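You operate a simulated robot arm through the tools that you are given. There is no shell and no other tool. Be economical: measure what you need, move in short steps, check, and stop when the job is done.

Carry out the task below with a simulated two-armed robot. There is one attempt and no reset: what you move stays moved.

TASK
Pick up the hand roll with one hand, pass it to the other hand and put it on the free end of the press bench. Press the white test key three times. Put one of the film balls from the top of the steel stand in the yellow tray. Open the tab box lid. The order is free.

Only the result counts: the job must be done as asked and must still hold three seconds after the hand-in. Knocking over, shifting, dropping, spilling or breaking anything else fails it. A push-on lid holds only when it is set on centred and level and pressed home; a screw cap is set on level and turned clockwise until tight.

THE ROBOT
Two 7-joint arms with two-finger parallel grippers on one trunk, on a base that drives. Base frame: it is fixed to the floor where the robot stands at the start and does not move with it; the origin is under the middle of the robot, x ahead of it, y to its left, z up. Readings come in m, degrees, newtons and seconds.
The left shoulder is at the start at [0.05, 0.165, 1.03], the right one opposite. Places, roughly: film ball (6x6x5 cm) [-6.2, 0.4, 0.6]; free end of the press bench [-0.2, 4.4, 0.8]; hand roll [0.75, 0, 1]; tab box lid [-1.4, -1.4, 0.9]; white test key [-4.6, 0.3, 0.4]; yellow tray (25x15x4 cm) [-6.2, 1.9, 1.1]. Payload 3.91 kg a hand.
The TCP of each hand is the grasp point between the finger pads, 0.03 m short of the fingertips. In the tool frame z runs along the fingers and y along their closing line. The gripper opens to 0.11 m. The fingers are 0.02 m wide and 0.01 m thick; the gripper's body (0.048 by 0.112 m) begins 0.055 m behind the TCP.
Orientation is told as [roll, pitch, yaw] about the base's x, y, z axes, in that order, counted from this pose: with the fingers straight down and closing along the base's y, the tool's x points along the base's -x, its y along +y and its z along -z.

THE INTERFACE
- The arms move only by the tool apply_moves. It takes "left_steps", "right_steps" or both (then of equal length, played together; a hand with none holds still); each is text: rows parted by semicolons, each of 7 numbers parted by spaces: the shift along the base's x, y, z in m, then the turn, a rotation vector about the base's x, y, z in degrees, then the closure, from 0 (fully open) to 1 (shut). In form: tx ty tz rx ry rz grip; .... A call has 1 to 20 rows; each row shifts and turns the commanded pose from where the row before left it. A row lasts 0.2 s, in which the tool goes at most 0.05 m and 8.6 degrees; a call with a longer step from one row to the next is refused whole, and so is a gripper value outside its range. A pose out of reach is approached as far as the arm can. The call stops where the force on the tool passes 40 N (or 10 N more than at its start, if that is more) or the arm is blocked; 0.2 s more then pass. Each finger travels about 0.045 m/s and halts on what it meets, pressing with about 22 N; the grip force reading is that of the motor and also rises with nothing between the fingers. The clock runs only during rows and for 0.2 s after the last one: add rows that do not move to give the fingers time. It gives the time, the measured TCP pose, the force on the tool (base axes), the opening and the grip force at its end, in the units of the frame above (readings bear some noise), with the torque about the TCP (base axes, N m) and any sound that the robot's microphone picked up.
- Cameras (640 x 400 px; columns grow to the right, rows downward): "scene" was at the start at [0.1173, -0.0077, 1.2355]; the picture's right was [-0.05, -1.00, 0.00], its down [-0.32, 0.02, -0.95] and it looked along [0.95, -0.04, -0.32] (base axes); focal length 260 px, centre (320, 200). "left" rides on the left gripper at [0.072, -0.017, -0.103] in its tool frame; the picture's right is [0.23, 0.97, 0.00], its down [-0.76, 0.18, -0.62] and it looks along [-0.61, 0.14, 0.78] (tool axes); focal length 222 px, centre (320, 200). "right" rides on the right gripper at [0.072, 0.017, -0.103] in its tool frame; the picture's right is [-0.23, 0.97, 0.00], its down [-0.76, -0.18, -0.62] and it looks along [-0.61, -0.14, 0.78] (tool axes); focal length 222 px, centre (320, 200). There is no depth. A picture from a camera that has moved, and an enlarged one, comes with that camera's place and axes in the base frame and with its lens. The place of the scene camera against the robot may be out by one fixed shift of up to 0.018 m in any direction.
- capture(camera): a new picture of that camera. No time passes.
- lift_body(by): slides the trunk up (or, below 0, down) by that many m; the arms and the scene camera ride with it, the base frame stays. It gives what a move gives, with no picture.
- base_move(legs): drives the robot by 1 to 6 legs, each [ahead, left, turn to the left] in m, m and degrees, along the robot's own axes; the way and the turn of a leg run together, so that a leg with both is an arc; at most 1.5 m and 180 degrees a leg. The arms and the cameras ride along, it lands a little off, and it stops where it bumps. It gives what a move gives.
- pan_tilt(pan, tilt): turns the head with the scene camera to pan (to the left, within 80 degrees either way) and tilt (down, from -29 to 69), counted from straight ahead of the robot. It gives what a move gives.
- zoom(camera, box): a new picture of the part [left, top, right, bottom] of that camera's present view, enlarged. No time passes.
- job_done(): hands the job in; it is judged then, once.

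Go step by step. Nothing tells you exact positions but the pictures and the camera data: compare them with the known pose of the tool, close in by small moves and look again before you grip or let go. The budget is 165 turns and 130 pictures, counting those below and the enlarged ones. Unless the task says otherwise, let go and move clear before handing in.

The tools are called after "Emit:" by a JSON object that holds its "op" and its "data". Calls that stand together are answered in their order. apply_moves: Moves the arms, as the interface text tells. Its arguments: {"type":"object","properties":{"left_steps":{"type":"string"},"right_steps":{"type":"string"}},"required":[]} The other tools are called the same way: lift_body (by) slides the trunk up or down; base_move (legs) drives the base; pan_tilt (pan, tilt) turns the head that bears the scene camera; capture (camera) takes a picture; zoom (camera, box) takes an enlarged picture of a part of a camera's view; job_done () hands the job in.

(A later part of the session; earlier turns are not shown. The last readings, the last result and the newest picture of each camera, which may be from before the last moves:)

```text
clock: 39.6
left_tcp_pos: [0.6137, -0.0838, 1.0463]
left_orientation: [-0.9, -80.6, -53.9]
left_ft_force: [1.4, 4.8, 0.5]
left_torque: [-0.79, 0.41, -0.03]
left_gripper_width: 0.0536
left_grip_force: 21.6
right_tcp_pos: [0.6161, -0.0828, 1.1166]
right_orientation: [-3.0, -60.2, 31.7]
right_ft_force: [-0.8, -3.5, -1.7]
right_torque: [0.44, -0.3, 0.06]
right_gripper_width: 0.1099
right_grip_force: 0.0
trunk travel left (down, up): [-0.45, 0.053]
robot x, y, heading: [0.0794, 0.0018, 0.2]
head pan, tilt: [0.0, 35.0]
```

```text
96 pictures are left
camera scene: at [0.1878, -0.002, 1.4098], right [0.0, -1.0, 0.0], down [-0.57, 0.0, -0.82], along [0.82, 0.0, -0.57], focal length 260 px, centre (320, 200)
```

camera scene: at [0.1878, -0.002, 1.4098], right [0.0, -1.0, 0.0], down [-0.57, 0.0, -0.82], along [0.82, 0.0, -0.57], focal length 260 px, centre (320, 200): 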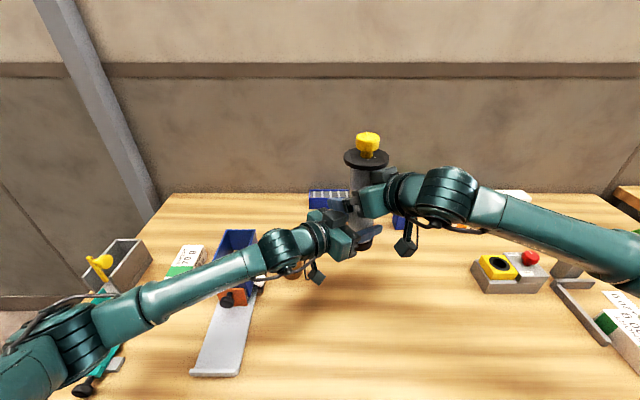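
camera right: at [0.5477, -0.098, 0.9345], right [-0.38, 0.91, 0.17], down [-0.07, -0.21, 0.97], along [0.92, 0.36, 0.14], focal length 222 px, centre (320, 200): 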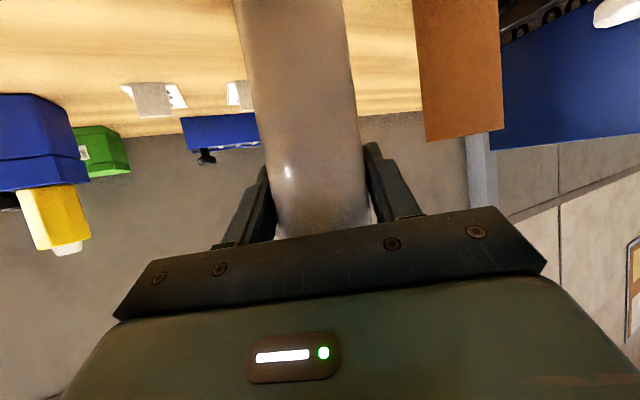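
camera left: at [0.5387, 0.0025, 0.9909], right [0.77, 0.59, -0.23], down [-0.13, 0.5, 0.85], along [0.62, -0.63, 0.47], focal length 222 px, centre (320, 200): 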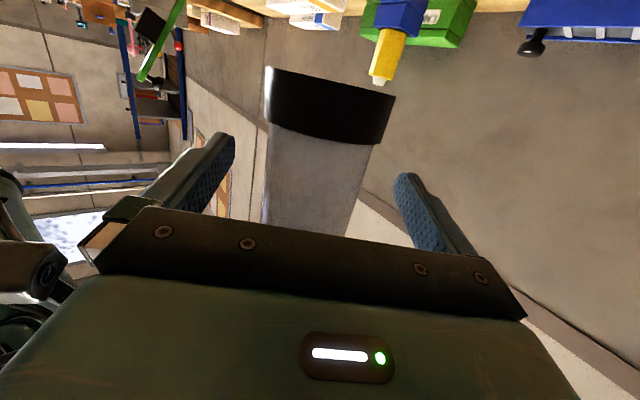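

The right fingers are open but lightly touch the left hand. I'll ease the right hand away along its own axis.

Emit:
{"op": "apply_moves", "data": {"right_steps": "-0.002 -0.008 0.004 0 0 0 0;-0.02 -0.013 0.012 0 0 0 0;-0.03 -0.017 0.016 0 0 0 0;-0.03 -0.017 0.016 0 0 0 0;-0.03 -0.03 0.016 0 0 0 0;0 -0.04 0.01 0 0 0 0;0 0 0 0 0 0 0"}}

Emit:
{"op": "capture", "data": {"camera": "scene"}}

```text
clock: 41.2
left_tcp_pos: [0.6133, -0.0826, 1.0438]
left_orientation: [-1.0, -80.4, -53.8]
left_ft_force: [-0.9, 1.2, 0.3]
left_torque: [0.01, -0.02, -0.01]
left_gripper_width: 0.0534
left_grip_force: 21.4
right_tcp_pos: [0.5028, -0.2072, 1.192]
right_orientation: [-3.0, -60.2, 31.8]
right_ft_force: [0.3, -0.4, 0.9]
right_torque: [0.06, -0.01, 0.02]
right_gripper_width: 0.1097
right_grip_force: 0.0
trunk travel left (down, up): [-0.45, 0.053]
robot x, y, heading: [0.0775, 0.0039, 0.1]
head pan, tilt: [0.0, 35.0]
```

```text
95 pictures are left
camera scene: at [0.1879, -0.0018, 1.4098], right [0.0, -1.0, 0.0], down [-0.57, 0.0, -0.82], along [0.82, 0.0, -0.57], focal length 260 px, centre (320, 200)
```

scene: 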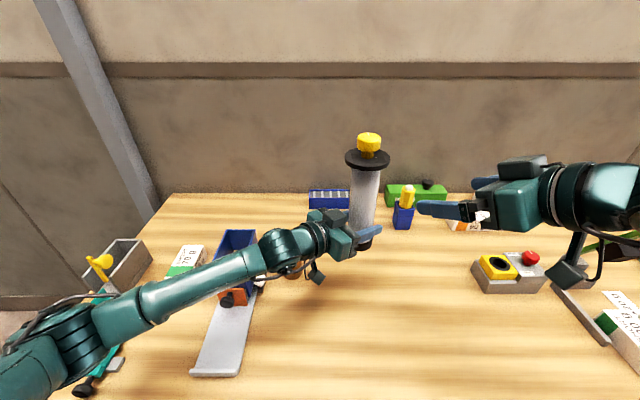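

The roll is now only in the left hand and upright. I'll back off from the bench, turn left and look towards the press bench.

Emit:
{"op": "apply_moves", "data": {"left_steps": "0 0 0.03 0 0 0 1;0 0 0.03 0 0 0 1;0 0 0 0 0 0 1"}}

Emit:
{"op": "base_move", "data": {"legs": [[-0.7, 0, 0], [0, 0, 90]]}}

Emit:
{"op": "pan_tilt", "data": {"pan": 0, "tilt": 18}}

Emit:
{"op": "capture", "data": {"camera": "scene"}}

```text
clock: 42.0
left_tcp_pos: [0.6136, -0.0828, 1.1055]
left_orientation: [-1.0, -80.5, -53.6]
left_ft_force: [0.3, -0.2, -4.2]
left_torque: [0.02, 0.01, -0.02]
left_gripper_width: 0.053
left_grip_force: 21.6
right_tcp_pos: [0.5031, -0.2076, 1.1907]
right_orientation: [-3.1, -60.2, 31.8]
right_ft_force: [0.6, 0.3, 0.7]
right_torque: [0.01, -0.02, 0.02]
right_gripper_width: 0.11
right_grip_force: 0.0
trunk travel left (down, up): [-0.45, 0.053]
robot x, y, heading: [0.0749, 0.0003, 0.0]
head pan, tilt: [0.0, 35.0]
```

```text
clock: 49.6
left_tcp_pos: [-0.5378, 0.5383, 1.1051]
left_orientation: [-1.0, -80.6, 35.9]
left_ft_force: [0.3, 0.7, -3.0]
left_torque: [0.01, 0.0, -0.01]
left_gripper_width: 0.0534
left_grip_force: 21.9
right_tcp_pos: [-0.4122, 0.427, 1.1904]
right_orientation: [-3.1, -60.2, 121.5]
right_ft_force: [0.3, 0.1, -1.0]
right_torque: [0.01, 0.0, 0.01]
right_gripper_width: 0.11
right_grip_force: 0.0
trunk travel left (down, up): [-0.45, 0.053]
robot x, y, heading: [-0.6269, 0.0022, 89.5]
head pan, tilt: [0.0, 35.0]
```

```text
clock: 50.5
left_tcp_pos: [-0.5378, 0.538, 1.1054]
left_orientation: [-1.0, -80.4, 36.1]
left_ft_force: [-0.1, 0.3, -3.5]
left_torque: [0.07, 0.01, 0.02]
left_gripper_width: 0.0536
left_grip_force: 22.1
right_tcp_pos: [-0.4132, 0.4264, 1.191]
right_orientation: [-3.0, -60.2, 121.6]
right_ft_force: [0.7, 0.2, -0.7]
right_torque: [0.01, -0.02, 0.01]
right_gripper_width: 0.1103
right_grip_force: 0.2
trunk travel left (down, up): [-0.45, 0.053]
robot x, y, heading: [-0.6226, -0.0001, 89.8]
head pan, tilt: [0.0, 18.0]
```

```text
94 pictures are left
camera scene: at [-0.628, 0.1194, 1.4368], right [1.0, 0.0, 0.0], down [0.0, -0.31, -0.95], along [0.0, 0.95, -0.31], focal length 260 px, centre (320, 200)
```

scene: 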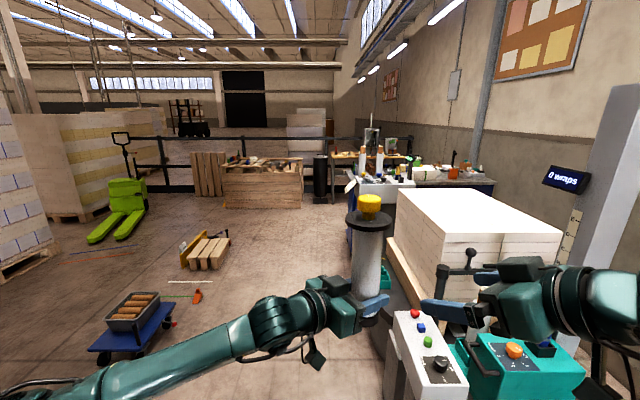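

I can see a blue-legged bench beyond the wrapped stack, probably the press bench. I'll zoom in on it, then drive up the clear aisle to its left.

Emit:
{"op": "zoom", "data": {"camera": "scene", "box": [320, 110, 510, 230]}}

Emit:
{"op": "base_move", "data": {"legs": [[0, 0.75, 0], [1.4, 0, 0], [1.2, 0, 0]]}}

Emit:
{"op": "pan_tilt", "data": {"pan": -30, "tilt": 22}}

Emit:
{"op": "capture", "data": {"camera": "scene"}}

```text
3.33 times, centred on (415, 170) of scene
camera zoom: at [-0.628, 0.1194, 1.4368], right [1.0, 0.0, 0.0], down [0.0, -0.31, -0.95], along [0.0, 0.95, -0.31], focal length 868 px, centre (3, 300)
```

zoom: 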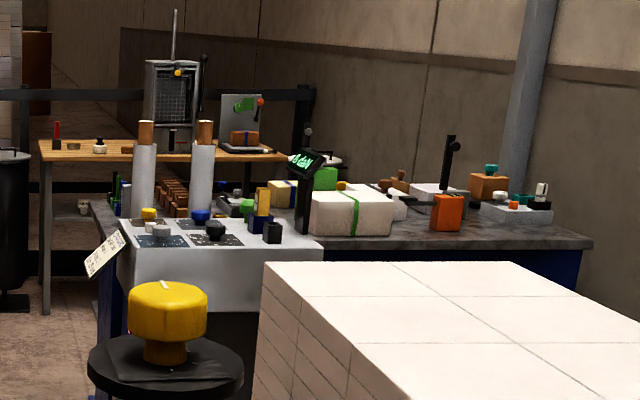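

```text
clock: 52.0
left_tcp_pos: [-0.5692, 0.5489, 1.1017]
left_orientation: [-1.4, -80.2, 36.1]
left_ft_force: [0.1, 0.7, -3.8]
left_torque: [-0.03, -0.02, -0.01]
left_gripper_width: 0.0537
left_grip_force: 21.9
right_tcp_pos: [-0.4457, 0.4369, 1.1912]
right_orientation: [-2.8, -60.3, 121.1]
right_ft_force: [-1.1, -0.1, 0.2]
right_torque: [0.0, 0.0, -0.03]
right_gripper_width: 0.1099
right_grip_force: 0.1
trunk travel left (down, up): [-0.45, 0.053]
robot x, y, heading: [-0.6567, 0.0114, 89.6]
head pan, tilt: [0.0, 18.0]
stopped in leg 1: the robot was blocked; the commanded pose is now the measured one
```

```text
clock: 53.0
left_tcp_pos: [-0.5691, 0.5491, 1.1033]
left_orientation: [-1.1, -80.4, 35.9]
left_ft_force: [0.1, -0.5, -4.2]
left_torque: [0.01, 0.03, -0.01]
left_gripper_width: 0.0534
left_grip_force: 22.1
right_tcp_pos: [-0.4463, 0.4375, 1.1911]
right_orientation: [-2.8, -60.3, 121.2]
right_ft_force: [-0.2, 0.1, 0.5]
right_torque: [0.02, 0.02, 0.03]
right_gripper_width: 0.1099
right_grip_force: 0.2
trunk travel left (down, up): [-0.45, 0.053]
robot x, y, heading: [-0.6557, 0.0084, 89.4]
head pan, tilt: [-30.0, 22.0]
```

```text
92 pictures are left
camera scene: at [-0.6151, 0.117, 1.4304], right [0.86, -0.51, 0.0], down [-0.19, -0.32, -0.93], along [0.47, 0.8, -0.37], focal length 260 px, centre (320, 200)
```

scene: 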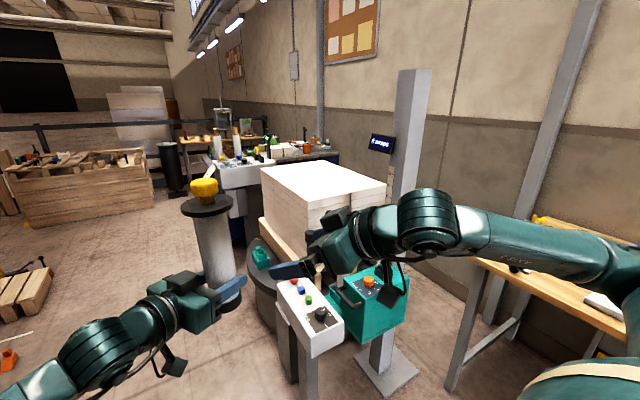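

The move left was blocked almost at once, so I'll look at what stands there.

Emit:
{"op": "pan_tilt", "data": {"pan": 60, "tilt": 45}}

Emit:
{"op": "capture", "data": {"camera": "scene"}}

Emit:
{"op": "pan_tilt", "data": {"pan": 80, "tilt": 10}}

Emit:
{"op": "capture", "data": {"camera": "scene"}}

```text
clock: 54.6
left_tcp_pos: [-0.5699, 0.5501, 1.1032]
left_orientation: [-1.1, -80.5, 35.9]
left_ft_force: [-0.3, -0.2, -3.6]
left_torque: [-0.07, 0.03, 0.01]
left_gripper_width: 0.0533
left_grip_force: 22.3
right_tcp_pos: [-0.4454, 0.4378, 1.1915]
right_orientation: [-2.9, -60.3, 121.3]
right_ft_force: [-0.3, -0.2, -0.3]
right_torque: [-0.03, -0.02, 0.01]
right_gripper_width: 0.1099
right_grip_force: 0.1
trunk travel left (down, up): [-0.45, 0.053]
robot x, y, heading: [-0.6565, 0.0133, 89.5]
head pan, tilt: [60.0, 45.0]
```

```text
91 pictures are left
camera scene: at [-0.7321, 0.0783, 1.395], right [0.51, 0.86, 0.0], down [0.61, -0.36, -0.71], along [-0.61, 0.36, -0.71], focal length 260 px, centre (320, 200)
```

scene: 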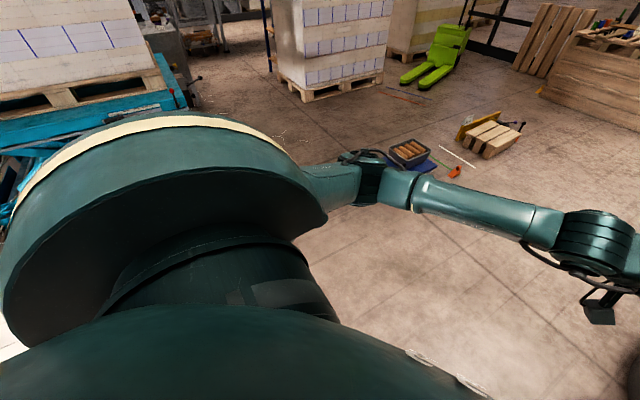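

```text
clock: 55.6
left_tcp_pos: [-0.5677, 0.5492, 1.1037]
left_orientation: [-1.1, -80.3, 35.9]
left_ft_force: [1.5, -0.8, -4.5]
left_torque: [-0.02, -0.02, -0.03]
left_gripper_width: 0.0532
left_grip_force: 21.9
right_tcp_pos: [-0.4456, 0.4366, 1.1916]
right_orientation: [-3.0, -60.2, 121.3]
right_ft_force: [0.7, 0.0, 0.2]
right_torque: [0.01, -0.03, -0.02]
right_gripper_width: 0.1102
right_grip_force: 0.1
trunk travel left (down, up): [-0.45, 0.053]
robot x, y, heading: [-0.6592, 0.0127, 89.7]
head pan, tilt: [80.0, 10.0]
```

```text
90 pictures are left
camera scene: at [-0.7535, 0.0539, 1.4499], right [0.18, 0.98, 0.0], down [0.17, -0.03, -0.98], along [-0.97, 0.18, -0.17], focal length 260 px, centre (320, 200)
```

scene: 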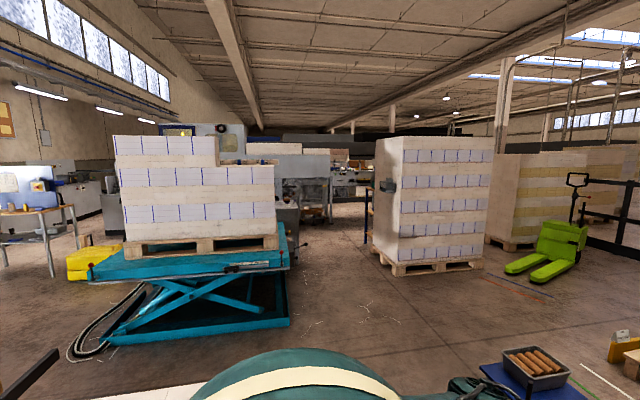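

Something low may be right beside the base on that side; I'll look steeply down there.

Emit:
{"op": "pan_tilt", "data": {"pan": 80, "tilt": 35}}

Emit:
{"op": "capture", "data": {"camera": "scene"}}

Emit:
{"op": "capture", "data": {"camera": "left"}}

```text
clock: 56.5
left_tcp_pos: [-0.5687, 0.5491, 1.1032]
left_orientation: [-1.1, -80.4, 35.9]
left_ft_force: [0.4, -0.1, -3.3]
left_torque: [-0.01, 0.0, -0.04]
left_gripper_width: 0.0533
left_grip_force: 21.6
right_tcp_pos: [-0.4459, 0.4368, 1.192]
right_orientation: [-2.9, -60.3, 121.4]
right_ft_force: [0.6, 0.1, -0.8]
right_torque: [-0.02, 0.0, -0.01]
right_gripper_width: 0.1099
right_grip_force: 0.0
trunk travel left (down, up): [-0.45, 0.053]
robot x, y, heading: [-0.6583, 0.0084, 89.6]
head pan, tilt: [80.0, 35.0]
```

```text
89 pictures are left
camera scene: at [-0.7487, 0.053, 1.4099], right [0.18, 0.98, 0.0], down [0.56, -0.1, -0.82], along [-0.81, 0.15, -0.57], focal length 260 px, centre (320, 200)
```

scene: 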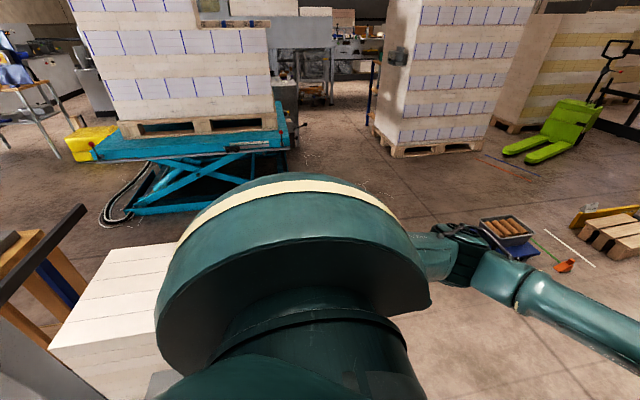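

```text
88 pictures are left
camera left: at [-0.6519, 0.4698, 1.0508], right [-0.59, 0.78, -0.23], down [-0.5, -0.13, 0.85], along [0.64, 0.62, 0.47], focal length 222 px, centre (320, 200)
```

left: 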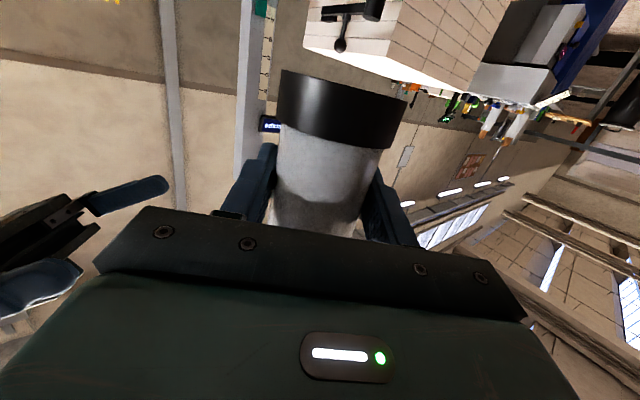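

A white sheet stack stands close on the robot's left rear. I'll turn left 40° in place to face the free aisle diagonally and look before driving.

Emit:
{"op": "base_move", "data": {"legs": [[0.05, -0.02, 40]]}}

Emit:
{"op": "pan_tilt", "data": {"pan": 45, "tilt": 45}}

Emit:
{"op": "capture", "data": {"camera": "scene"}}

Emit:
{"op": "pan_tilt", "data": {"pan": 0, "tilt": 45}}

Emit:
{"op": "capture", "data": {"camera": "scene"}}

```text
clock: 58.8
left_tcp_pos: [-0.9339, 0.5321, 1.1038]
left_orientation: [-1.2, -80.5, 76.0]
left_ft_force: [-0.6, 0.1, -3.4]
left_torque: [0.02, -0.02, 0.0]
left_gripper_width: 0.0532
left_grip_force: 21.6
right_tcp_pos: [-0.7672, 0.5251, 1.1911]
right_orientation: [-2.9, -60.2, 161.3]
right_ft_force: [0.4, 0.1, 0.5]
right_torque: [0.03, 0.01, 0.03]
right_gripper_width: 0.1099
right_grip_force: 0.0
trunk travel left (down, up): [-0.45, 0.053]
robot x, y, heading: [-0.6556, 0.065, 129.4]
head pan, tilt: [80.0, 35.0]
```

```text
clock: 59.8
left_tcp_pos: [-0.9336, 0.5326, 1.1039]
left_orientation: [-1.1, -80.4, 75.9]
left_ft_force: [0.1, -0.4, -3.7]
left_torque: [-0.04, 0.0, 0.01]
left_gripper_width: 0.0532
left_grip_force: 21.8
right_tcp_pos: [-0.7668, 0.5272, 1.1914]
right_orientation: [-2.9, -60.4, 161.2]
right_ft_force: [0.2, -0.4, 0.4]
right_torque: [0.01, -0.03, 0.0]
right_gripper_width: 0.1099
right_grip_force: 0.0
trunk travel left (down, up): [-0.45, 0.053]
robot x, y, heading: [-0.6565, 0.0622, 129.5]
head pan, tilt: [45.0, 45.0]
```

```text
87 pictures are left
camera scene: at [-0.76, 0.0908, 1.395], right [0.09, 1.0, 0.0], down [0.7, -0.07, -0.71], along [-0.7, 0.07, -0.71], focal length 260 px, centre (320, 200)
```

scene: 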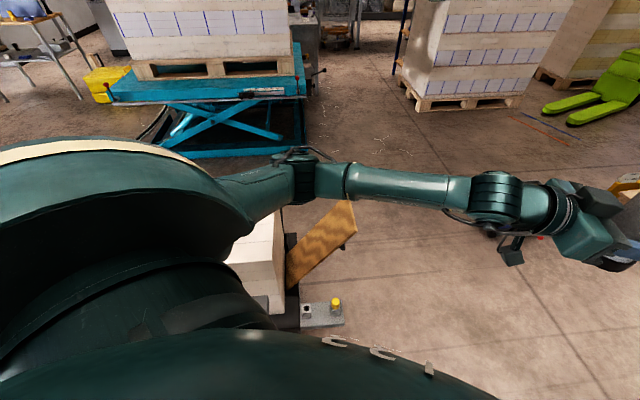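

```text
clock: 60.9
left_tcp_pos: [-0.9334, 0.5326, 1.1032]
left_orientation: [-1.2, -80.4, 76.1]
left_ft_force: [-0.3, 0.1, -3.2]
left_torque: [-0.02, -0.02, -0.02]
left_gripper_width: 0.0534
left_grip_force: 21.8
right_tcp_pos: [-0.7672, 0.5265, 1.1915]
right_orientation: [-2.9, -60.3, 161.3]
right_ft_force: [0.1, 0.2, -0.4]
right_torque: [-0.01, -0.01, 0.0]
right_gripper_width: 0.11
right_grip_force: 0.1
trunk travel left (down, up): [-0.45, 0.053]
robot x, y, heading: [-0.6558, 0.0671, 129.5]
head pan, tilt: [0.0, 45.0]
```

```text
86 pictures are left
camera scene: at [-0.7309, 0.1458, 1.395], right [0.77, 0.64, 0.0], down [0.45, -0.55, -0.71], along [-0.45, 0.54, -0.71], focal length 260 px, centre (320, 200)
```

scene: 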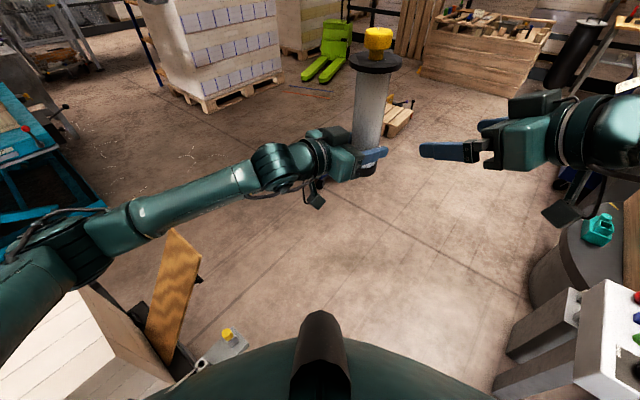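

Ahead is clear between the stack on the left and the control box on the right. I'll turn back slightly to split the gap and drive through into the aisle.

Emit:
{"op": "base_move", "data": {"legs": [[0, 0, -11.5], [0.9, 0, 0]]}}

Emit:
{"op": "pan_tilt", "data": {"pan": -45, "tilt": 25}}

Emit:
{"op": "capture", "data": {"camera": "scene"}}

```text
clock: 66.4
left_tcp_pos: [-1.2617, 1.3791, 1.1036]
left_orientation: [-1.2, -80.4, 64.5]
left_ft_force: [0.3, -0.8, -3.0]
left_torque: [-0.03, 0.02, -0.02]
left_gripper_width: 0.0532
left_grip_force: 21.5
right_tcp_pos: [-1.0999, 1.3391, 1.1906]
right_orientation: [-2.9, -60.2, 149.8]
right_ft_force: [0.9, -0.2, -0.2]
right_torque: [-0.01, 0.02, 0.0]
right_gripper_width: 0.11
right_grip_force: 0.0
trunk travel left (down, up): [-0.45, 0.053]
robot x, y, heading: [-1.0833, 0.8639, 118.1]
head pan, tilt: [0.0, 45.0]
```

```text
clock: 67.5
left_tcp_pos: [-1.2632, 1.3797, 1.1037]
left_orientation: [-1.2, -80.4, 64.6]
left_ft_force: [-1.0, 1.0, -2.8]
left_torque: [0.01, -0.03, -0.01]
left_gripper_width: 0.0535
left_grip_force: 21.5
right_tcp_pos: [-1.1009, 1.3397, 1.1912]
right_orientation: [-2.9, -60.3, 149.8]
right_ft_force: [-0.6, -0.6, -0.1]
right_torque: [-0.02, 0.0, 0.01]
right_gripper_width: 0.1099
right_grip_force: 0.0
trunk travel left (down, up): [-0.45, 0.053]
robot x, y, heading: [-1.0825, 0.8665, 118.2]
head pan, tilt: [-45.0, 25.0]
```

```text
85 pictures are left
camera scene: at [-1.0744, 0.9755, 1.4255], right [0.96, -0.29, 0.0], down [-0.12, -0.41, -0.91], along [0.26, 0.87, -0.42], focal length 260 px, centre (320, 200)
```

scene: 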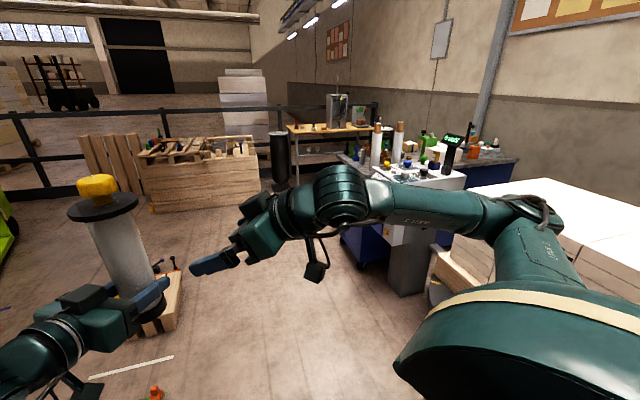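

The reported spot projects onto the wooden bench with the press, beyond the blue one. I'll zoom in on it.

Emit:
{"op": "zoom", "data": {"camera": "scene", "box": [250, 70, 410, 190]}}

Emit:
{"op": "base_move", "data": {"legs": [[0, 0, -28], [1.4, 0, 0]]}}

Emit:
{"op": "pan_tilt", "data": {"pan": -25, "tilt": 25}}

Emit:
{"op": "capture", "data": {"camera": "scene"}}

```text
3.33 times, centred on (330, 130) of scene
camera zoom: at [-1.0744, 0.9755, 1.4255], right [0.96, -0.29, 0.0], down [-0.12, -0.41, -0.91], along [0.26, 0.87, -0.42], focal length 868 px, centre (287, 433)
```

zoom: 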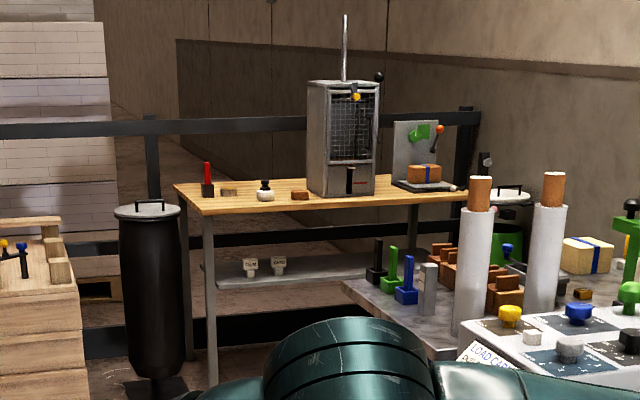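

```text
clock: 75.9
left_tcp_pos: [-1.016, 2.7994, 1.1043]
left_orientation: [-1.1, -80.4, 37.3]
left_ft_force: [1.0, 0.2, -3.3]
left_torque: [-0.01, 0.01, -0.01]
left_gripper_width: 0.0532
left_grip_force: 22.1
right_tcp_pos: [-0.8895, 2.6916, 1.1903]
right_orientation: [-3.0, -60.2, 122.6]
right_ft_force: [-0.5, -0.2, -0.1]
right_torque: [0.01, 0.02, -0.01]
right_gripper_width: 0.11
right_grip_force: 0.1
trunk travel left (down, up): [-0.45, 0.053]
robot x, y, heading: [-1.0896, 2.2604, 91.0]
head pan, tilt: [-45.0, 25.0]
```

```text
clock: 76.8
left_tcp_pos: [-1.0158, 2.8003, 1.1033]
left_orientation: [-1.2, -80.4, 37.3]
left_ft_force: [0.9, 0.2, -3.5]
left_torque: [0.02, 0.01, 0.0]
left_gripper_width: 0.0532
left_grip_force: 21.9
right_tcp_pos: [-0.89, 2.6914, 1.1908]
right_orientation: [-2.9, -60.4, 122.6]
right_ft_force: [-0.1, -0.4, 0.2]
right_torque: [-0.04, 0.0, -0.01]
right_gripper_width: 0.11
right_grip_force: 0.1
trunk travel left (down, up): [-0.45, 0.053]
robot x, y, heading: [-1.0919, 2.2592, 91.0]
head pan, tilt: [-25.0, 25.0]
```

```text
83 pictures are left
camera scene: at [-1.0591, 2.3699, 1.4256], right [0.91, -0.41, 0.0], down [-0.17, -0.39, -0.91], along [0.37, 0.83, -0.42], focal length 260 px, centre (320, 200)
```

scene: 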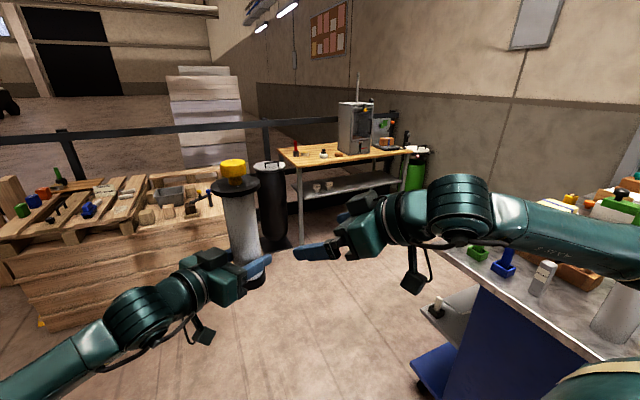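

The wooden bench's front edge is at about y=4.23 and its left end at x=-0.43. The front strip near (-0.2, 4.35) looks free. I'll drive up the aisle and look again.

Emit:
{"op": "base_move", "data": {"legs": [[0.85, 0, -1]]}}

Emit:
{"op": "pan_tilt", "data": {"pan": -50, "tilt": 35}}

Emit:
{"op": "capture", "data": {"camera": "scene"}}

```text
clock: 81.2
left_tcp_pos: [-1.0184, 3.6461, 1.104]
left_orientation: [-1.3, -80.2, 36.8]
left_ft_force: [-0.1, 0.0, -4.1]
left_torque: [-0.02, -0.03, 0.02]
left_gripper_width: 0.0533
left_grip_force: 22.1
right_tcp_pos: [-0.8931, 3.5351, 1.1907]
right_orientation: [-3.0, -60.2, 122.1]
right_ft_force: [-0.1, -0.7, -0.3]
right_torque: [0.04, -0.01, 0.0]
right_gripper_width: 0.1101
right_grip_force: 0.0
trunk travel left (down, up): [-0.45, 0.053]
robot x, y, heading: [-1.1009, 3.1062, 90.3]
head pan, tilt: [-25.0, 25.0]
```

```text
clock: 82.1
left_tcp_pos: [-1.0187, 3.6455, 1.1037]
left_orientation: [-1.3, -80.3, 36.7]
left_ft_force: [0.0, 1.1, -2.7]
left_torque: [-0.02, 0.0, -0.01]
left_gripper_width: 0.0533
left_grip_force: 22.1
right_tcp_pos: [-0.8935, 3.5342, 1.1914]
right_orientation: [-2.8, -60.2, 122.0]
right_ft_force: [0.7, 0.4, 0.5]
right_torque: [-0.02, 0.0, 0.0]
right_gripper_width: 0.1101
right_grip_force: 0.0
trunk travel left (down, up): [-0.45, 0.053]
robot x, y, heading: [-1.1009, 3.107, 90.2]
head pan, tilt: [-50.0, 35.0]
```

```text
82 pictures are left
camera scene: at [-1.038, 3.189, 1.4098], right [0.65, -0.76, 0.0], down [-0.44, -0.37, -0.82], along [0.62, 0.53, -0.57], focal length 260 px, centre (320, 200)
```

scene: 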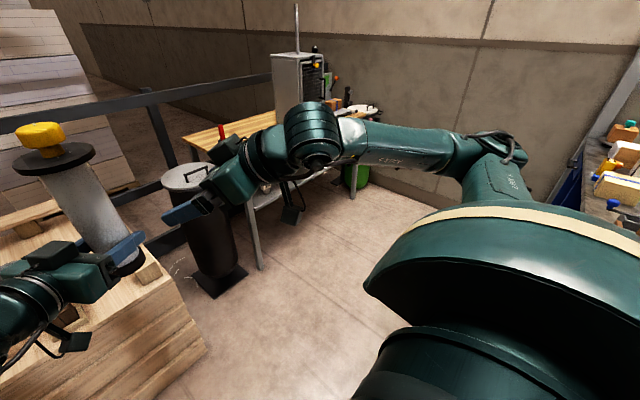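

The floor to the wooden bench is clear. I'll strafe diagonally to stand before its left end.

Emit:
{"op": "base_move", "data": {"legs": [[0.55, -0.8, 0]]}}

Emit:
{"op": "pan_tilt", "data": {"pan": 0, "tilt": 40}}

Emit:
{"op": "capture", "data": {"camera": "scene"}}

```text
clock: 87.2
left_tcp_pos: [-0.2158, 4.1951, 1.1027]
left_orientation: [-1.2, -80.2, 36.2]
left_ft_force: [0.3, -0.4, -3.6]
left_torque: [-0.06, 0.0, 0.01]
left_gripper_width: 0.0533
left_grip_force: 22.8
right_tcp_pos: [-0.0919, 4.0841, 1.191]
right_orientation: [-2.9, -60.2, 121.5]
right_ft_force: [-0.1, -0.8, 0.4]
right_torque: [-0.01, -0.01, -0.01]
right_gripper_width: 0.1099
right_grip_force: 0.0
trunk travel left (down, up): [-0.45, 0.053]
robot x, y, heading: [-0.2978, 3.6542, 89.7]
head pan, tilt: [-50.0, 35.0]
```

```text
clock: 88.4
left_tcp_pos: [-0.2145, 4.1948, 1.1035]
left_orientation: [-1.2, -80.3, 36.3]
left_ft_force: [0.1, 0.5, -3.7]
left_torque: [0.0, 0.02, -0.01]
left_gripper_width: 0.0532
left_grip_force: 22.0
right_tcp_pos: [-0.0897, 4.083, 1.1912]
right_orientation: [-2.9, -60.3, 121.7]
right_ft_force: [-0.6, 0.5, -0.7]
right_torque: [0.01, 0.0, -0.03]
right_gripper_width: 0.1102
right_grip_force: 0.0
trunk travel left (down, up): [-0.45, 0.053]
robot x, y, heading: [-0.3006, 3.6558, 89.7]
head pan, tilt: [0.0, 40.0]
```

```text
81 pictures are left
camera scene: at [-0.305, 3.7669, 1.4023], right [1.0, 0.0, 0.0], down [0.0, -0.64, -0.77], along [0.0, 0.77, -0.64], focal length 260 px, centre (320, 200)
```

scene: 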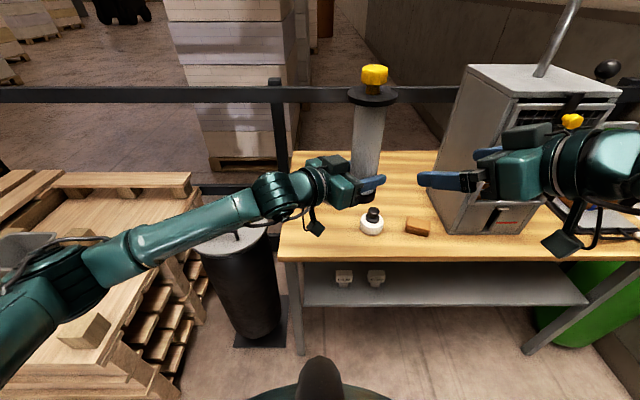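

The front-left part of the bench looks free, but my left hand hides part of it. I'll move the hand aside a little to see everything on that end.

Emit:
{"op": "apply_moves", "data": {"left_steps": "0.03 -0.03 0.03 0 0 0 1;0.03 -0.03 0.03 0 0 0 1;0.03 -0.03 0.02 0 0 0 1;0 0 0 0 0 0 1", "right_steps": "0.04 0 0.02 0 0 0 0;0.04 0 0.02 0 0 0 0;0.04 0 0.02 0 0 0 0;0 0 0 0 0 0 0"}}

Emit:
{"op": "capture", "data": {"camera": "scene"}}

```text
refused: row 1 steps farther than a row can; nothing moved
```

```text
80 pictures are left
camera scene: at [-0.305, 3.7669, 1.4023], right [1.0, 0.0, 0.0], down [0.0, -0.64, -0.77], along [0.0, 0.77, -0.64], focal length 260 px, centre (320, 200)
```

scene: 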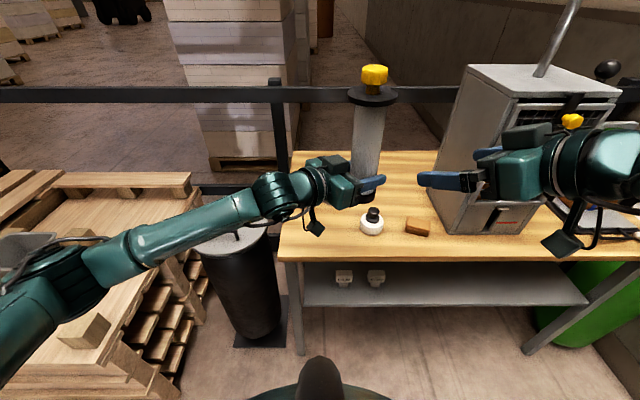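

Emit:
{"op": "apply_moves", "data": {"left_steps": "0.025 -0.02 0.03 0 0 0 1;0.025 -0.02 0.03 0 0 0 1;0.025 -0.02 0.03 0 0 0 1;0 0 0.02 0 0 0 1;0 0 0 0 0 0 1"}}

Emit:
{"op": "capture", "data": {"camera": "scene"}}

```text
clock: 89.6
left_tcp_pos: [-0.1401, 4.1333, 1.2147]
left_orientation: [-1.5, -80.3, 36.3]
left_ft_force: [-0.2, -0.5, -3.4]
left_torque: [-0.03, -0.02, 0.0]
left_gripper_width: 0.0535
left_grip_force: 21.7
right_tcp_pos: [-0.0918, 4.0826, 1.1909]
right_orientation: [-2.9, -60.2, 121.7]
right_ft_force: [0.1, 0.7, 0.2]
right_torque: [0.02, 0.01, 0.01]
right_gripper_width: 0.1102
right_grip_force: 0.0
trunk travel left (down, up): [-0.45, 0.053]
robot x, y, heading: [-0.3029, 3.6547, 89.8]
head pan, tilt: [0.0, 40.0]
```

```text
79 pictures are left
camera scene: at [-0.3049, 3.767, 1.4022], right [1.0, 0.0, 0.0], down [0.0, -0.64, -0.77], along [0.0, 0.77, -0.64], focal length 260 px, centre (320, 200)
```

scene: 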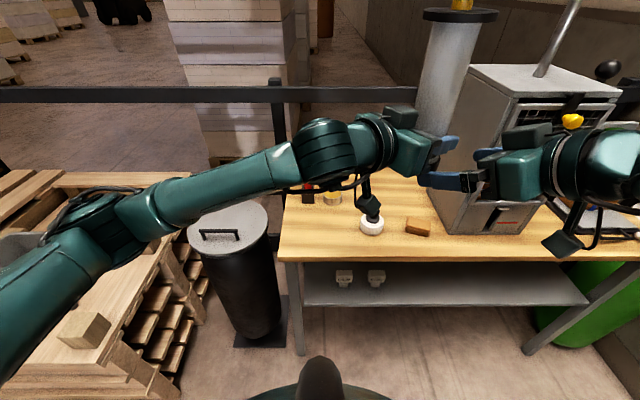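

The free patch is around (-0.27, 4.33). With the left hand's low, flat grip its camera would hit the bench top, so I'll re-grip: the right hand takes the roll high and stands it on the bench, then the left picks it up higher and sets it down. First I'll bring both hands to position.

Emit:
{"op": "apply_moves", "data": {"left_steps": "-0.025 0.02 -0.017 0 0 0 1;-0.026 0.021 -0.017 0 0 0 1;-0.026 0.021 -0.016 0 0 0 1;0 0 0 0 0 0 1;0 0 0 0 0 0 1", "right_steps": "0.015 -0.02 0.035 0 0 0 0;-0.02 0 0.035 0 0 0 0;-0.03 0.013 0.035 0 0 0 0;-0.031 0.013 0.019 0 0 0 0;0 0 0 0 0 0 0"}}

Emit:
{"op": "capture", "data": {"camera": "scene"}}

Emit:
{"op": "capture", "data": {"camera": "right"}}

```text
clock: 90.8
left_tcp_pos: [-0.2178, 4.1967, 1.1628]
left_orientation: [-1.1, -80.3, 36.1]
left_ft_force: [-0.6, 0.2, -3.7]
left_torque: [0.02, 0.0, -0.03]
left_gripper_width: 0.053
left_grip_force: 21.7
right_tcp_pos: [-0.1584, 4.0899, 1.3148]
right_orientation: [-3.0, -60.3, 121.7]
right_ft_force: [-0.5, 0.2, -0.2]
right_torque: [0.0, -0.03, -0.01]
right_gripper_width: 0.1098
right_grip_force: 0.0
trunk travel left (down, up): [-0.45, 0.053]
robot x, y, heading: [-0.3009, 3.6548, 89.7]
head pan, tilt: [0.0, 40.0]
```

```text
78 pictures are left
camera scene: at [-0.3048, 3.7667, 1.4023], right [1.0, 0.0, 0.0], down [0.0, -0.64, -0.77], along [0.0, 0.77, -0.64], focal length 260 px, centre (320, 200)
```

scene: 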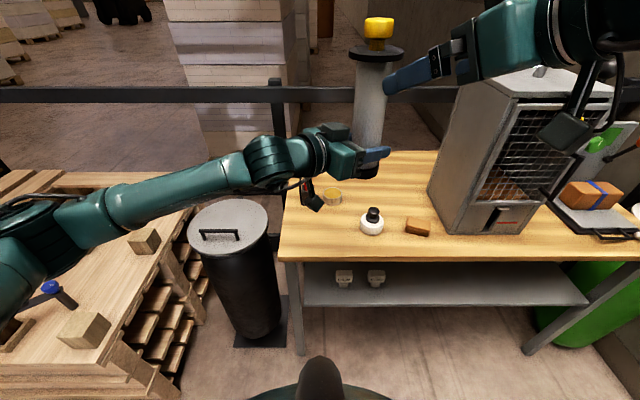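

```text
77 pictures are left
camera right: at [-0.1102, 3.9723, 1.3028], right [-0.91, -0.38, 0.17], down [0.21, -0.07, 0.97], along [-0.35, 0.92, 0.14], focal length 222 px, centre (320, 200)
```

right: 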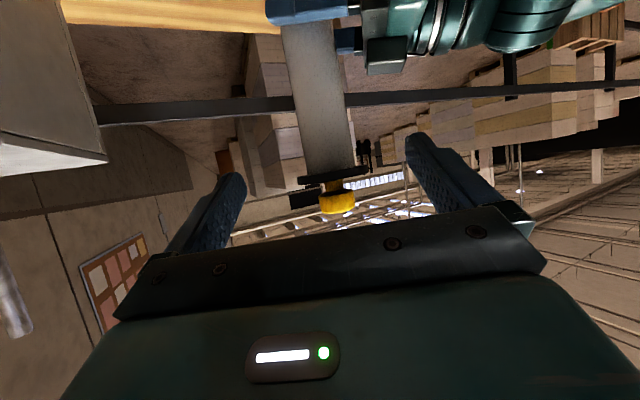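

The flange underside is at z≈1.31, as expected. I'll advance the right hand along its axis onto the upper tube.

Emit:
{"op": "apply_moves", "data": {"right_steps": "-0.015 0.0267 -0.018 0 0 0 0;-0.015 0.0267 -0.018 0 0 0 0;-0.015 0.0267 -0.018 0 0 0 0;-0.0145 0.0267 -0.018 0 0 0 0;0 0 0 0 0 0 0"}}

Emit:
{"op": "zoom", "data": {"camera": "scene", "box": [280, 0, 480, 220]}}

Emit:
{"op": "capture", "data": {"camera": "right"}}

```text
clock: 92.0
left_tcp_pos: [-0.2184, 4.1972, 1.1604]
left_orientation: [-1.9, -79.8, 37.3]
left_ft_force: [-3.8, 5.7, -15.5]
left_torque: [-0.58, -0.4, -0.03]
left_gripper_width: 0.0547
left_grip_force: 22.0
right_tcp_pos: [-0.2161, 4.1956, 1.2458]
right_orientation: [-3.0, -60.6, 121.7]
right_ft_force: [3.3, -4.5, 12.3]
right_torque: [0.02, 0.13, 0.01]
right_gripper_width: 0.1098
right_grip_force: 0.0
trunk travel left (down, up): [-0.45, 0.053]
robot x, y, heading: [-0.2959, 3.6555, 90.1]
head pan, tilt: [0.0, 40.0]
```

```text
1.82 times, centred on (380, 110) of scene
camera zoom: at [-0.3048, 3.7666, 1.4023], right [1.0, 0.0, 0.0], down [0.0, -0.64, -0.77], along [0.0, 0.77, -0.64], focal length 474 px, centre (211, 364)
```

zoom: 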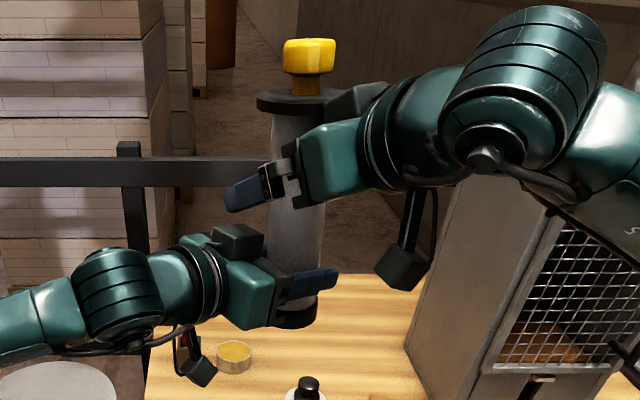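

```text
75 pictures are left
camera right: at [-0.1694, 4.0786, 1.2332], right [-0.91, -0.38, 0.17], down [0.22, -0.07, 0.97], along [-0.36, 0.92, 0.15], focal length 222 px, centre (320, 200)
```

right: 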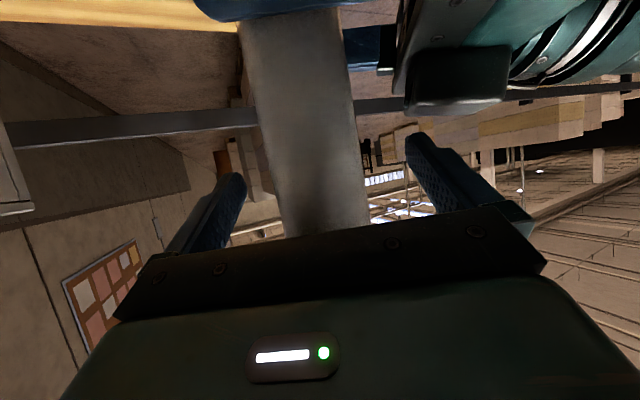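

There's a light contact between the right finger and the box on top of the left hand. I'll raise the right hand 8 mm and close it.

Emit:
{"op": "apply_moves", "data": {"right_steps": "0 0 0.008 0 0 0 0;0 0 0 0 0 0 0.5;0 0 0 0 0 0 1;0 0 0 0 0 0 1;0 0 0 0 0 0 1;0 0 0 0 0 0 1"}}

```text
clock: 93.4
left_tcp_pos: [-0.2168, 4.1943, 1.1641]
left_orientation: [-0.7, -80.5, 36.0]
left_ft_force: [-3.9, 2.4, 1.0]
left_torque: [-0.24, -0.55, 0.07]
left_gripper_width: 0.0545
left_grip_force: 22.0
right_tcp_pos: [-0.2161, 4.1959, 1.2511]
right_orientation: [-3.0, -60.1, 121.4]
right_ft_force: [3.9, -2.0, 0.1]
right_torque: [-0.06, 0.27, -0.07]
right_gripper_width: 0.0534
right_grip_force: 22.2
trunk travel left (down, up): [-0.45, 0.053]
robot x, y, heading: [-0.2998, 3.6561, 89.7]
head pan, tilt: [0.0, 40.0]
```

Right grips firmly. I'll open the left hand and draw it back.

Emit:
{"op": "apply_moves", "data": {"left_steps": "0 0 0 0 0 0 0.4;0 0 0 0 0 0 0;0 0 0 0 0 0 0;0 0 0 0 0 0 0;0 0 -0.01 0 0 0 0;-0.024 -0.017 -0.005 0 0 0 0;-0.028 -0.02 0 0 0 0 0;-0.028 -0.02 0 0 0 0 0;-0.028 -0.02 0 0 0 0 0;-0.02 -0.015 0 0 0 0 0;0 0 0 0 0 0 0"}}

Emit:
{"op": "capture", "data": {"camera": "scene"}}

```text
clock: 95.8
left_tcp_pos: [-0.3452, 4.1054, 1.1474]
left_orientation: [-1.2, -80.3, 36.1]
left_ft_force: [-0.4, -0.2, -0.5]
left_torque: [-0.02, 0.01, 0.0]
left_gripper_width: 0.1099
left_grip_force: 0.1
right_tcp_pos: [-0.217, 4.1967, 1.2523]
right_orientation: [-3.0, -60.2, 121.6]
right_ft_force: [-0.7, 0.2, 0.4]
right_torque: [-0.03, -0.03, 0.0]
right_gripper_width: 0.0529
right_grip_force: 21.9
trunk travel left (down, up): [-0.45, 0.053]
robot x, y, heading: [-0.2998, 3.6584, 90.1]
head pan, tilt: [0.0, 40.0]
```

```text
74 pictures are left
camera scene: at [-0.3048, 3.7672, 1.4022], right [1.0, 0.0, 0.0], down [0.0, -0.64, -0.77], along [0.0, 0.77, -0.64], focal length 260 px, centre (320, 200)
```

scene: 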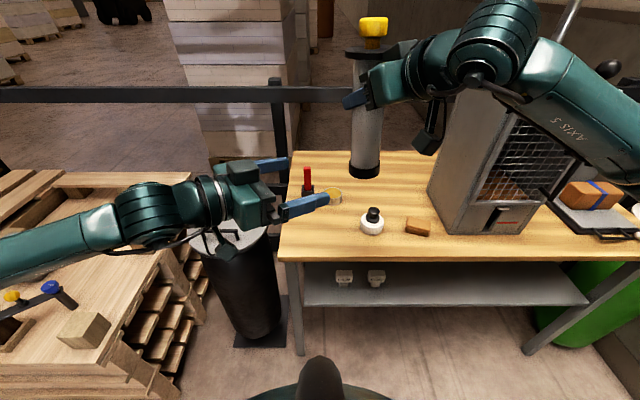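

The right hand holds the roll at about 0.142 m above its bottom. I'll move the left hand clear, then drive 0.1 m closer to get comfortable reach over the bench.

Emit:
{"op": "apply_moves", "data": {"left_steps": "-0.035 -0.02 0 0 0 0 0;-0.035 -0.02 0 0 0 0 0;-0.035 -0.01 0 0 0 0 0;0 0 0 0 0 0 0"}}

Emit:
{"op": "base_move", "data": {"legs": [[0.1, 0, 0]]}}

Emit:
{"op": "apply_moves", "data": {"right_steps": "-0.025 0.017 -0.02 0 0 0 1;-0.025 0.017 -0.03 0 0 0 1;0 0 -0.04 0 0 0 1;0 0 -0.04 0 0 0 1;0 0 -0.04 0 0 0 1;0 0 -0.04 0 0 0 1;0 0 0 0 0 0 1"}}

Emit:
{"op": "capture", "data": {"camera": "scene"}}

```text
clock: 96.8
left_tcp_pos: [-0.4419, 4.055, 1.1489]
left_orientation: [-0.3, -80.1, 34.9]
left_ft_force: [-0.9, -0.2, -0.2]
left_torque: [-0.04, 0.0, 0.0]
left_gripper_width: 0.1101
left_grip_force: 0.1
left hand out of reach, approached as far as the arm can: row 3
right_tcp_pos: [-0.2172, 4.1953, 1.2514]
right_orientation: [-2.9, -60.2, 121.6]
right_ft_force: [0.8, 0.1, -0.5]
right_torque: [-0.02, -0.02, 0.01]
right_gripper_width: 0.0534
right_grip_force: 21.6
trunk travel left (down, up): [-0.45, 0.053]
robot x, y, heading: [-0.2985, 3.6594, 89.8]
head pan, tilt: [0.0, 40.0]
```

```text
clock: 97.9
left_tcp_pos: [-0.4419, 4.155, 1.1477]
left_orientation: [-0.4, -80.1, 35.1]
left_ft_force: [-0.4, 0.6, 0.4]
left_torque: [0.0, -0.03, -0.02]
left_gripper_width: 0.1099
left_grip_force: 0.1
right_tcp_pos: [-0.2175, 4.2971, 1.25]
right_orientation: [-2.8, -60.3, 121.7]
right_ft_force: [-0.2, 0.3, -4.8]
right_torque: [-0.03, 0.0, 0.03]
right_gripper_width: 0.0532
right_grip_force: 22.5
trunk travel left (down, up): [-0.45, 0.053]
robot x, y, heading: [-0.3002, 3.7549, 90.0]
head pan, tilt: [0.0, 40.0]
```

```text
clock: 99.5
left_tcp_pos: [-0.4412, 4.1548, 1.1495]
left_orientation: [-0.2, -80.0, 34.8]
left_ft_force: [0.5, -1.1, 0.3]
left_torque: [0.02, -0.02, -0.01]
left_gripper_width: 0.11
left_grip_force: 0.0
right_tcp_pos: [-0.2678, 4.3293, 1.0411]
right_orientation: [-2.8, -60.3, 121.7]
right_ft_force: [-0.3, -0.2, -3.2]
right_torque: [-0.04, 0.0, 0.02]
right_gripper_width: 0.0533
right_grip_force: 22.4
trunk travel left (down, up): [-0.45, 0.053]
robot x, y, heading: [-0.3036, 3.7569, 89.6]
head pan, tilt: [0.0, 40.0]
```

```text
73 pictures are left
camera scene: at [-0.3049, 3.866, 1.4023], right [1.0, 0.0, 0.0], down [0.0, -0.64, -0.77], along [0.0, 0.77, -0.64], focal length 260 px, centre (320, 200)
```

scene: 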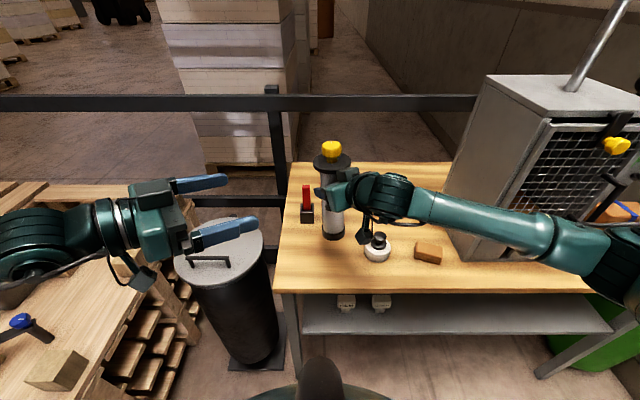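

The landing spot is clear of the jar and blocks. I'll lower it in small steps until the bench is felt.

Emit:
{"op": "apply_moves", "data": {"right_steps": "0 0 -0.03 0 0 0 1;0 0 -0.03 0 0 0 1;0 0 -0.015 0 0 0 1;0 0 -0.005 0 0 0 1;0 0 -0.005 0 0 0 1;0 0 0 0 0 0 1"}}

Emit:
{"op": "zoom", "data": {"camera": "scene", "box": [270, 130, 430, 290]}}

```text
clock: 100.9
left_tcp_pos: [-0.4419, 4.1559, 1.1488]
left_orientation: [-0.2, -80.0, 34.8]
left_ft_force: [-0.4, -1.1, 0.7]
left_torque: [0.02, 0.01, -0.03]
left_gripper_width: 0.1103
left_grip_force: 0.1
right_tcp_pos: [-0.2568, 4.3298, 0.9514]
right_orientation: [-2.8, -60.1, 121.5]
right_ft_force: [-0.2, 0.6, -3.6]
right_torque: [0.01, 0.0, 0.0]
right_gripper_width: 0.0532
right_grip_force: 22.1
right hand out of reach, approached as far as the arm can: row 3, 4
trunk travel left (down, up): [-0.45, 0.053]
robot x, y, heading: [-0.3041, 3.7549, 89.9]
head pan, tilt: [0.0, 40.0]
```

```text
2.50 times, centred on (350, 210) of scene
camera zoom: at [-0.3049, 3.8662, 1.4022], right [1.0, 0.0, 0.0], down [0.0, -0.64, -0.77], along [0.0, 0.77, -0.64], focal length 651 px, centre (245, 175)
```

zoom: 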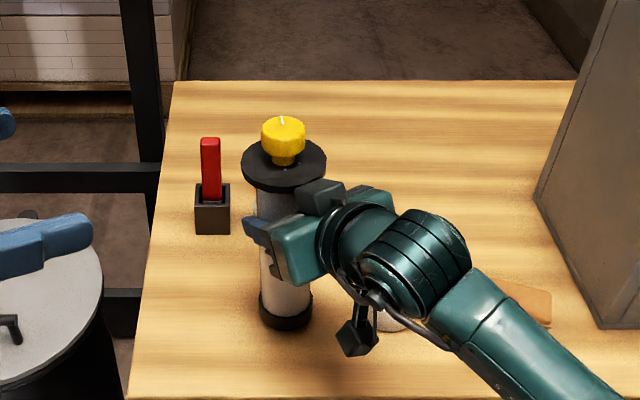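

The arm is at its limit, with the roll about 1 cm above the bench. I'll lower the trunk in small steps and watch the force.

Emit:
{"op": "lift_body", "data": {"by": -0.008}}

Emit:
{"op": "lift_body", "data": {"by": -0.005}}

Emit:
{"op": "zoom", "data": {"camera": "scene", "box": [270, 130, 430, 290]}}

```text
clock: 101.5
left_tcp_pos: [-0.4422, 4.1545, 1.1406]
left_orientation: [-0.2, -80.1, 34.7]
left_ft_force: [1.3, -0.9, 0.1]
left_torque: [-0.04, 0.01, -0.01]
left_gripper_width: 0.1098
left_grip_force: 0.0
right_tcp_pos: [-0.2567, 4.3294, 0.9426]
right_orientation: [-2.8, -60.2, 121.5]
right_ft_force: [0.1, 0.0, -2.7]
right_torque: [0.02, 0.03, 0.0]
right_gripper_width: 0.0533
right_grip_force: 21.8
trunk travel left (down, up): [-0.442, 0.061]
robot x, y, heading: [-0.3012, 3.754, 89.8]
head pan, tilt: [0.0, 40.0]
```

```text
clock: 102.0
left_tcp_pos: [-0.4415, 4.1533, 1.1375]
left_orientation: [0.4, -80.0, 34.2]
left_ft_force: [-0.5, -0.6, 0.0]
left_torque: [0.02, 0.01, -0.01]
left_gripper_width: 0.11
left_grip_force: 0.2
right_tcp_pos: [-0.2567, 4.3294, 0.9437]
right_orientation: [-3.1, -60.8, 121.8]
right_ft_force: [2.1, -3.7, 14.3]
right_torque: [-0.17, 0.01, 0.01]
right_gripper_width: 0.0533
right_grip_force: 22.1
trunk travel left (down, up): [-0.437, 0.066]
robot x, y, heading: [-0.2991, 3.7554, 89.9]
head pan, tilt: [0.0, 40.0]
```

```text
2.50 times, centred on (350, 210) of scene
camera zoom: at [-0.3047, 3.8639, 1.3897], right [1.0, 0.0, 0.0], down [0.0, -0.64, -0.77], along [0.0, 0.77, -0.64], focal length 651 px, centre (245, 175)
```

zoom: 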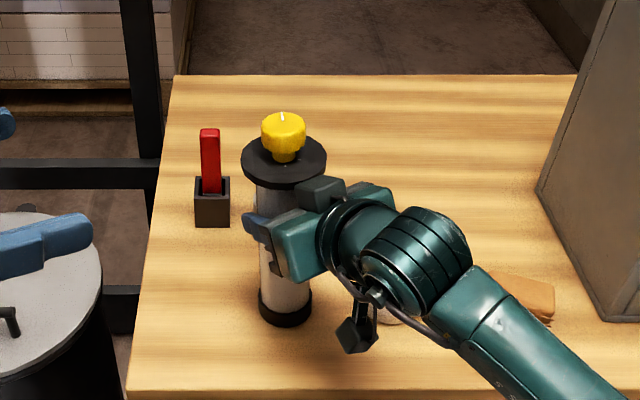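

Contact felt; the bench top is at z≈0.80. I'll unload slightly, open the right hand and draw it back.

Emit:
{"op": "lift_body", "data": {"by": 0.003}}

Emit:
{"op": "apply_moves", "data": {"right_steps": "0 0 0 0 0 0 0.5;0 0 0 0 0 0 0;0 0 0 0 0 0 0;0 0 0 0 0 0 0;0.011 -0.02 0.013 0 0 0 0;0.015 -0.027 0.018 0 0 0 0;0.015 -0.027 0.018 0 0 0 0;0.015 -0.027 0.018 0 0 0 0;0.02 -0.03 0.018 0 0 0 0;0.03 -0.03 0.01 0 0 0 0;0.04 -0.01 0 0 0 0 0;0 0 0 0 0 0 0"}}

Emit:
{"op": "capture", "data": {"camera": "scene"}}

```text
clock: 102.5
left_tcp_pos: [-0.4417, 4.153, 1.1399]
left_orientation: [0.1, -80.0, 34.4]
left_ft_force: [0.9, 1.5, 0.1]
left_torque: [0.03, 0.01, -0.01]
left_gripper_width: 0.1099
left_grip_force: 0.1
right_tcp_pos: [-0.2569, 4.3274, 0.9432]
right_orientation: [-3.0, -60.5, 121.8]
right_ft_force: [0.9, 2.0, 11.4]
right_torque: [0.57, 0.31, -0.06]
right_gripper_width: 0.0531
right_grip_force: 22.5
trunk travel left (down, up): [-0.44, 0.063]
robot x, y, heading: [-0.2984, 3.7556, 90.2]
head pan, tilt: [0.0, 40.0]
```

```text
clock: 105.2
left_tcp_pos: [-0.4411, 4.1542, 1.1386]
left_orientation: [-0.2, -80.0, 34.9]
left_ft_force: [0.9, -0.6, 0.7]
left_torque: [-0.02, -0.02, -0.03]
left_gripper_width: 0.1095
left_grip_force: 0.0
right_tcp_pos: [-0.1108, 4.1575, 1.0378]
right_orientation: [-2.8, -60.3, 121.6]
right_ft_force: [0.2, -0.1, -0.2]
right_torque: [-0.04, 0.01, 0.03]
right_gripper_width: 0.1101
right_grip_force: 0.0
trunk travel left (down, up): [-0.44, 0.063]
robot x, y, heading: [-0.3014, 3.7534, 90.0]
head pan, tilt: [0.0, 40.0]
```

```text
70 pictures are left
camera scene: at [-0.3052, 3.866, 1.3923], right [1.0, 0.0, 0.0], down [0.0, -0.64, -0.77], along [0.0, 0.77, -0.64], focal length 260 px, centre (320, 200)
```

scene: 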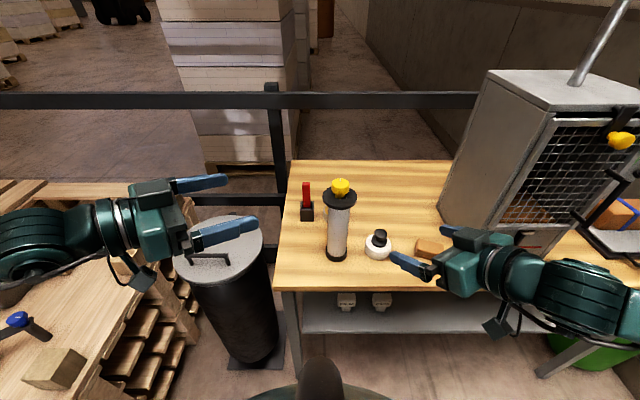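

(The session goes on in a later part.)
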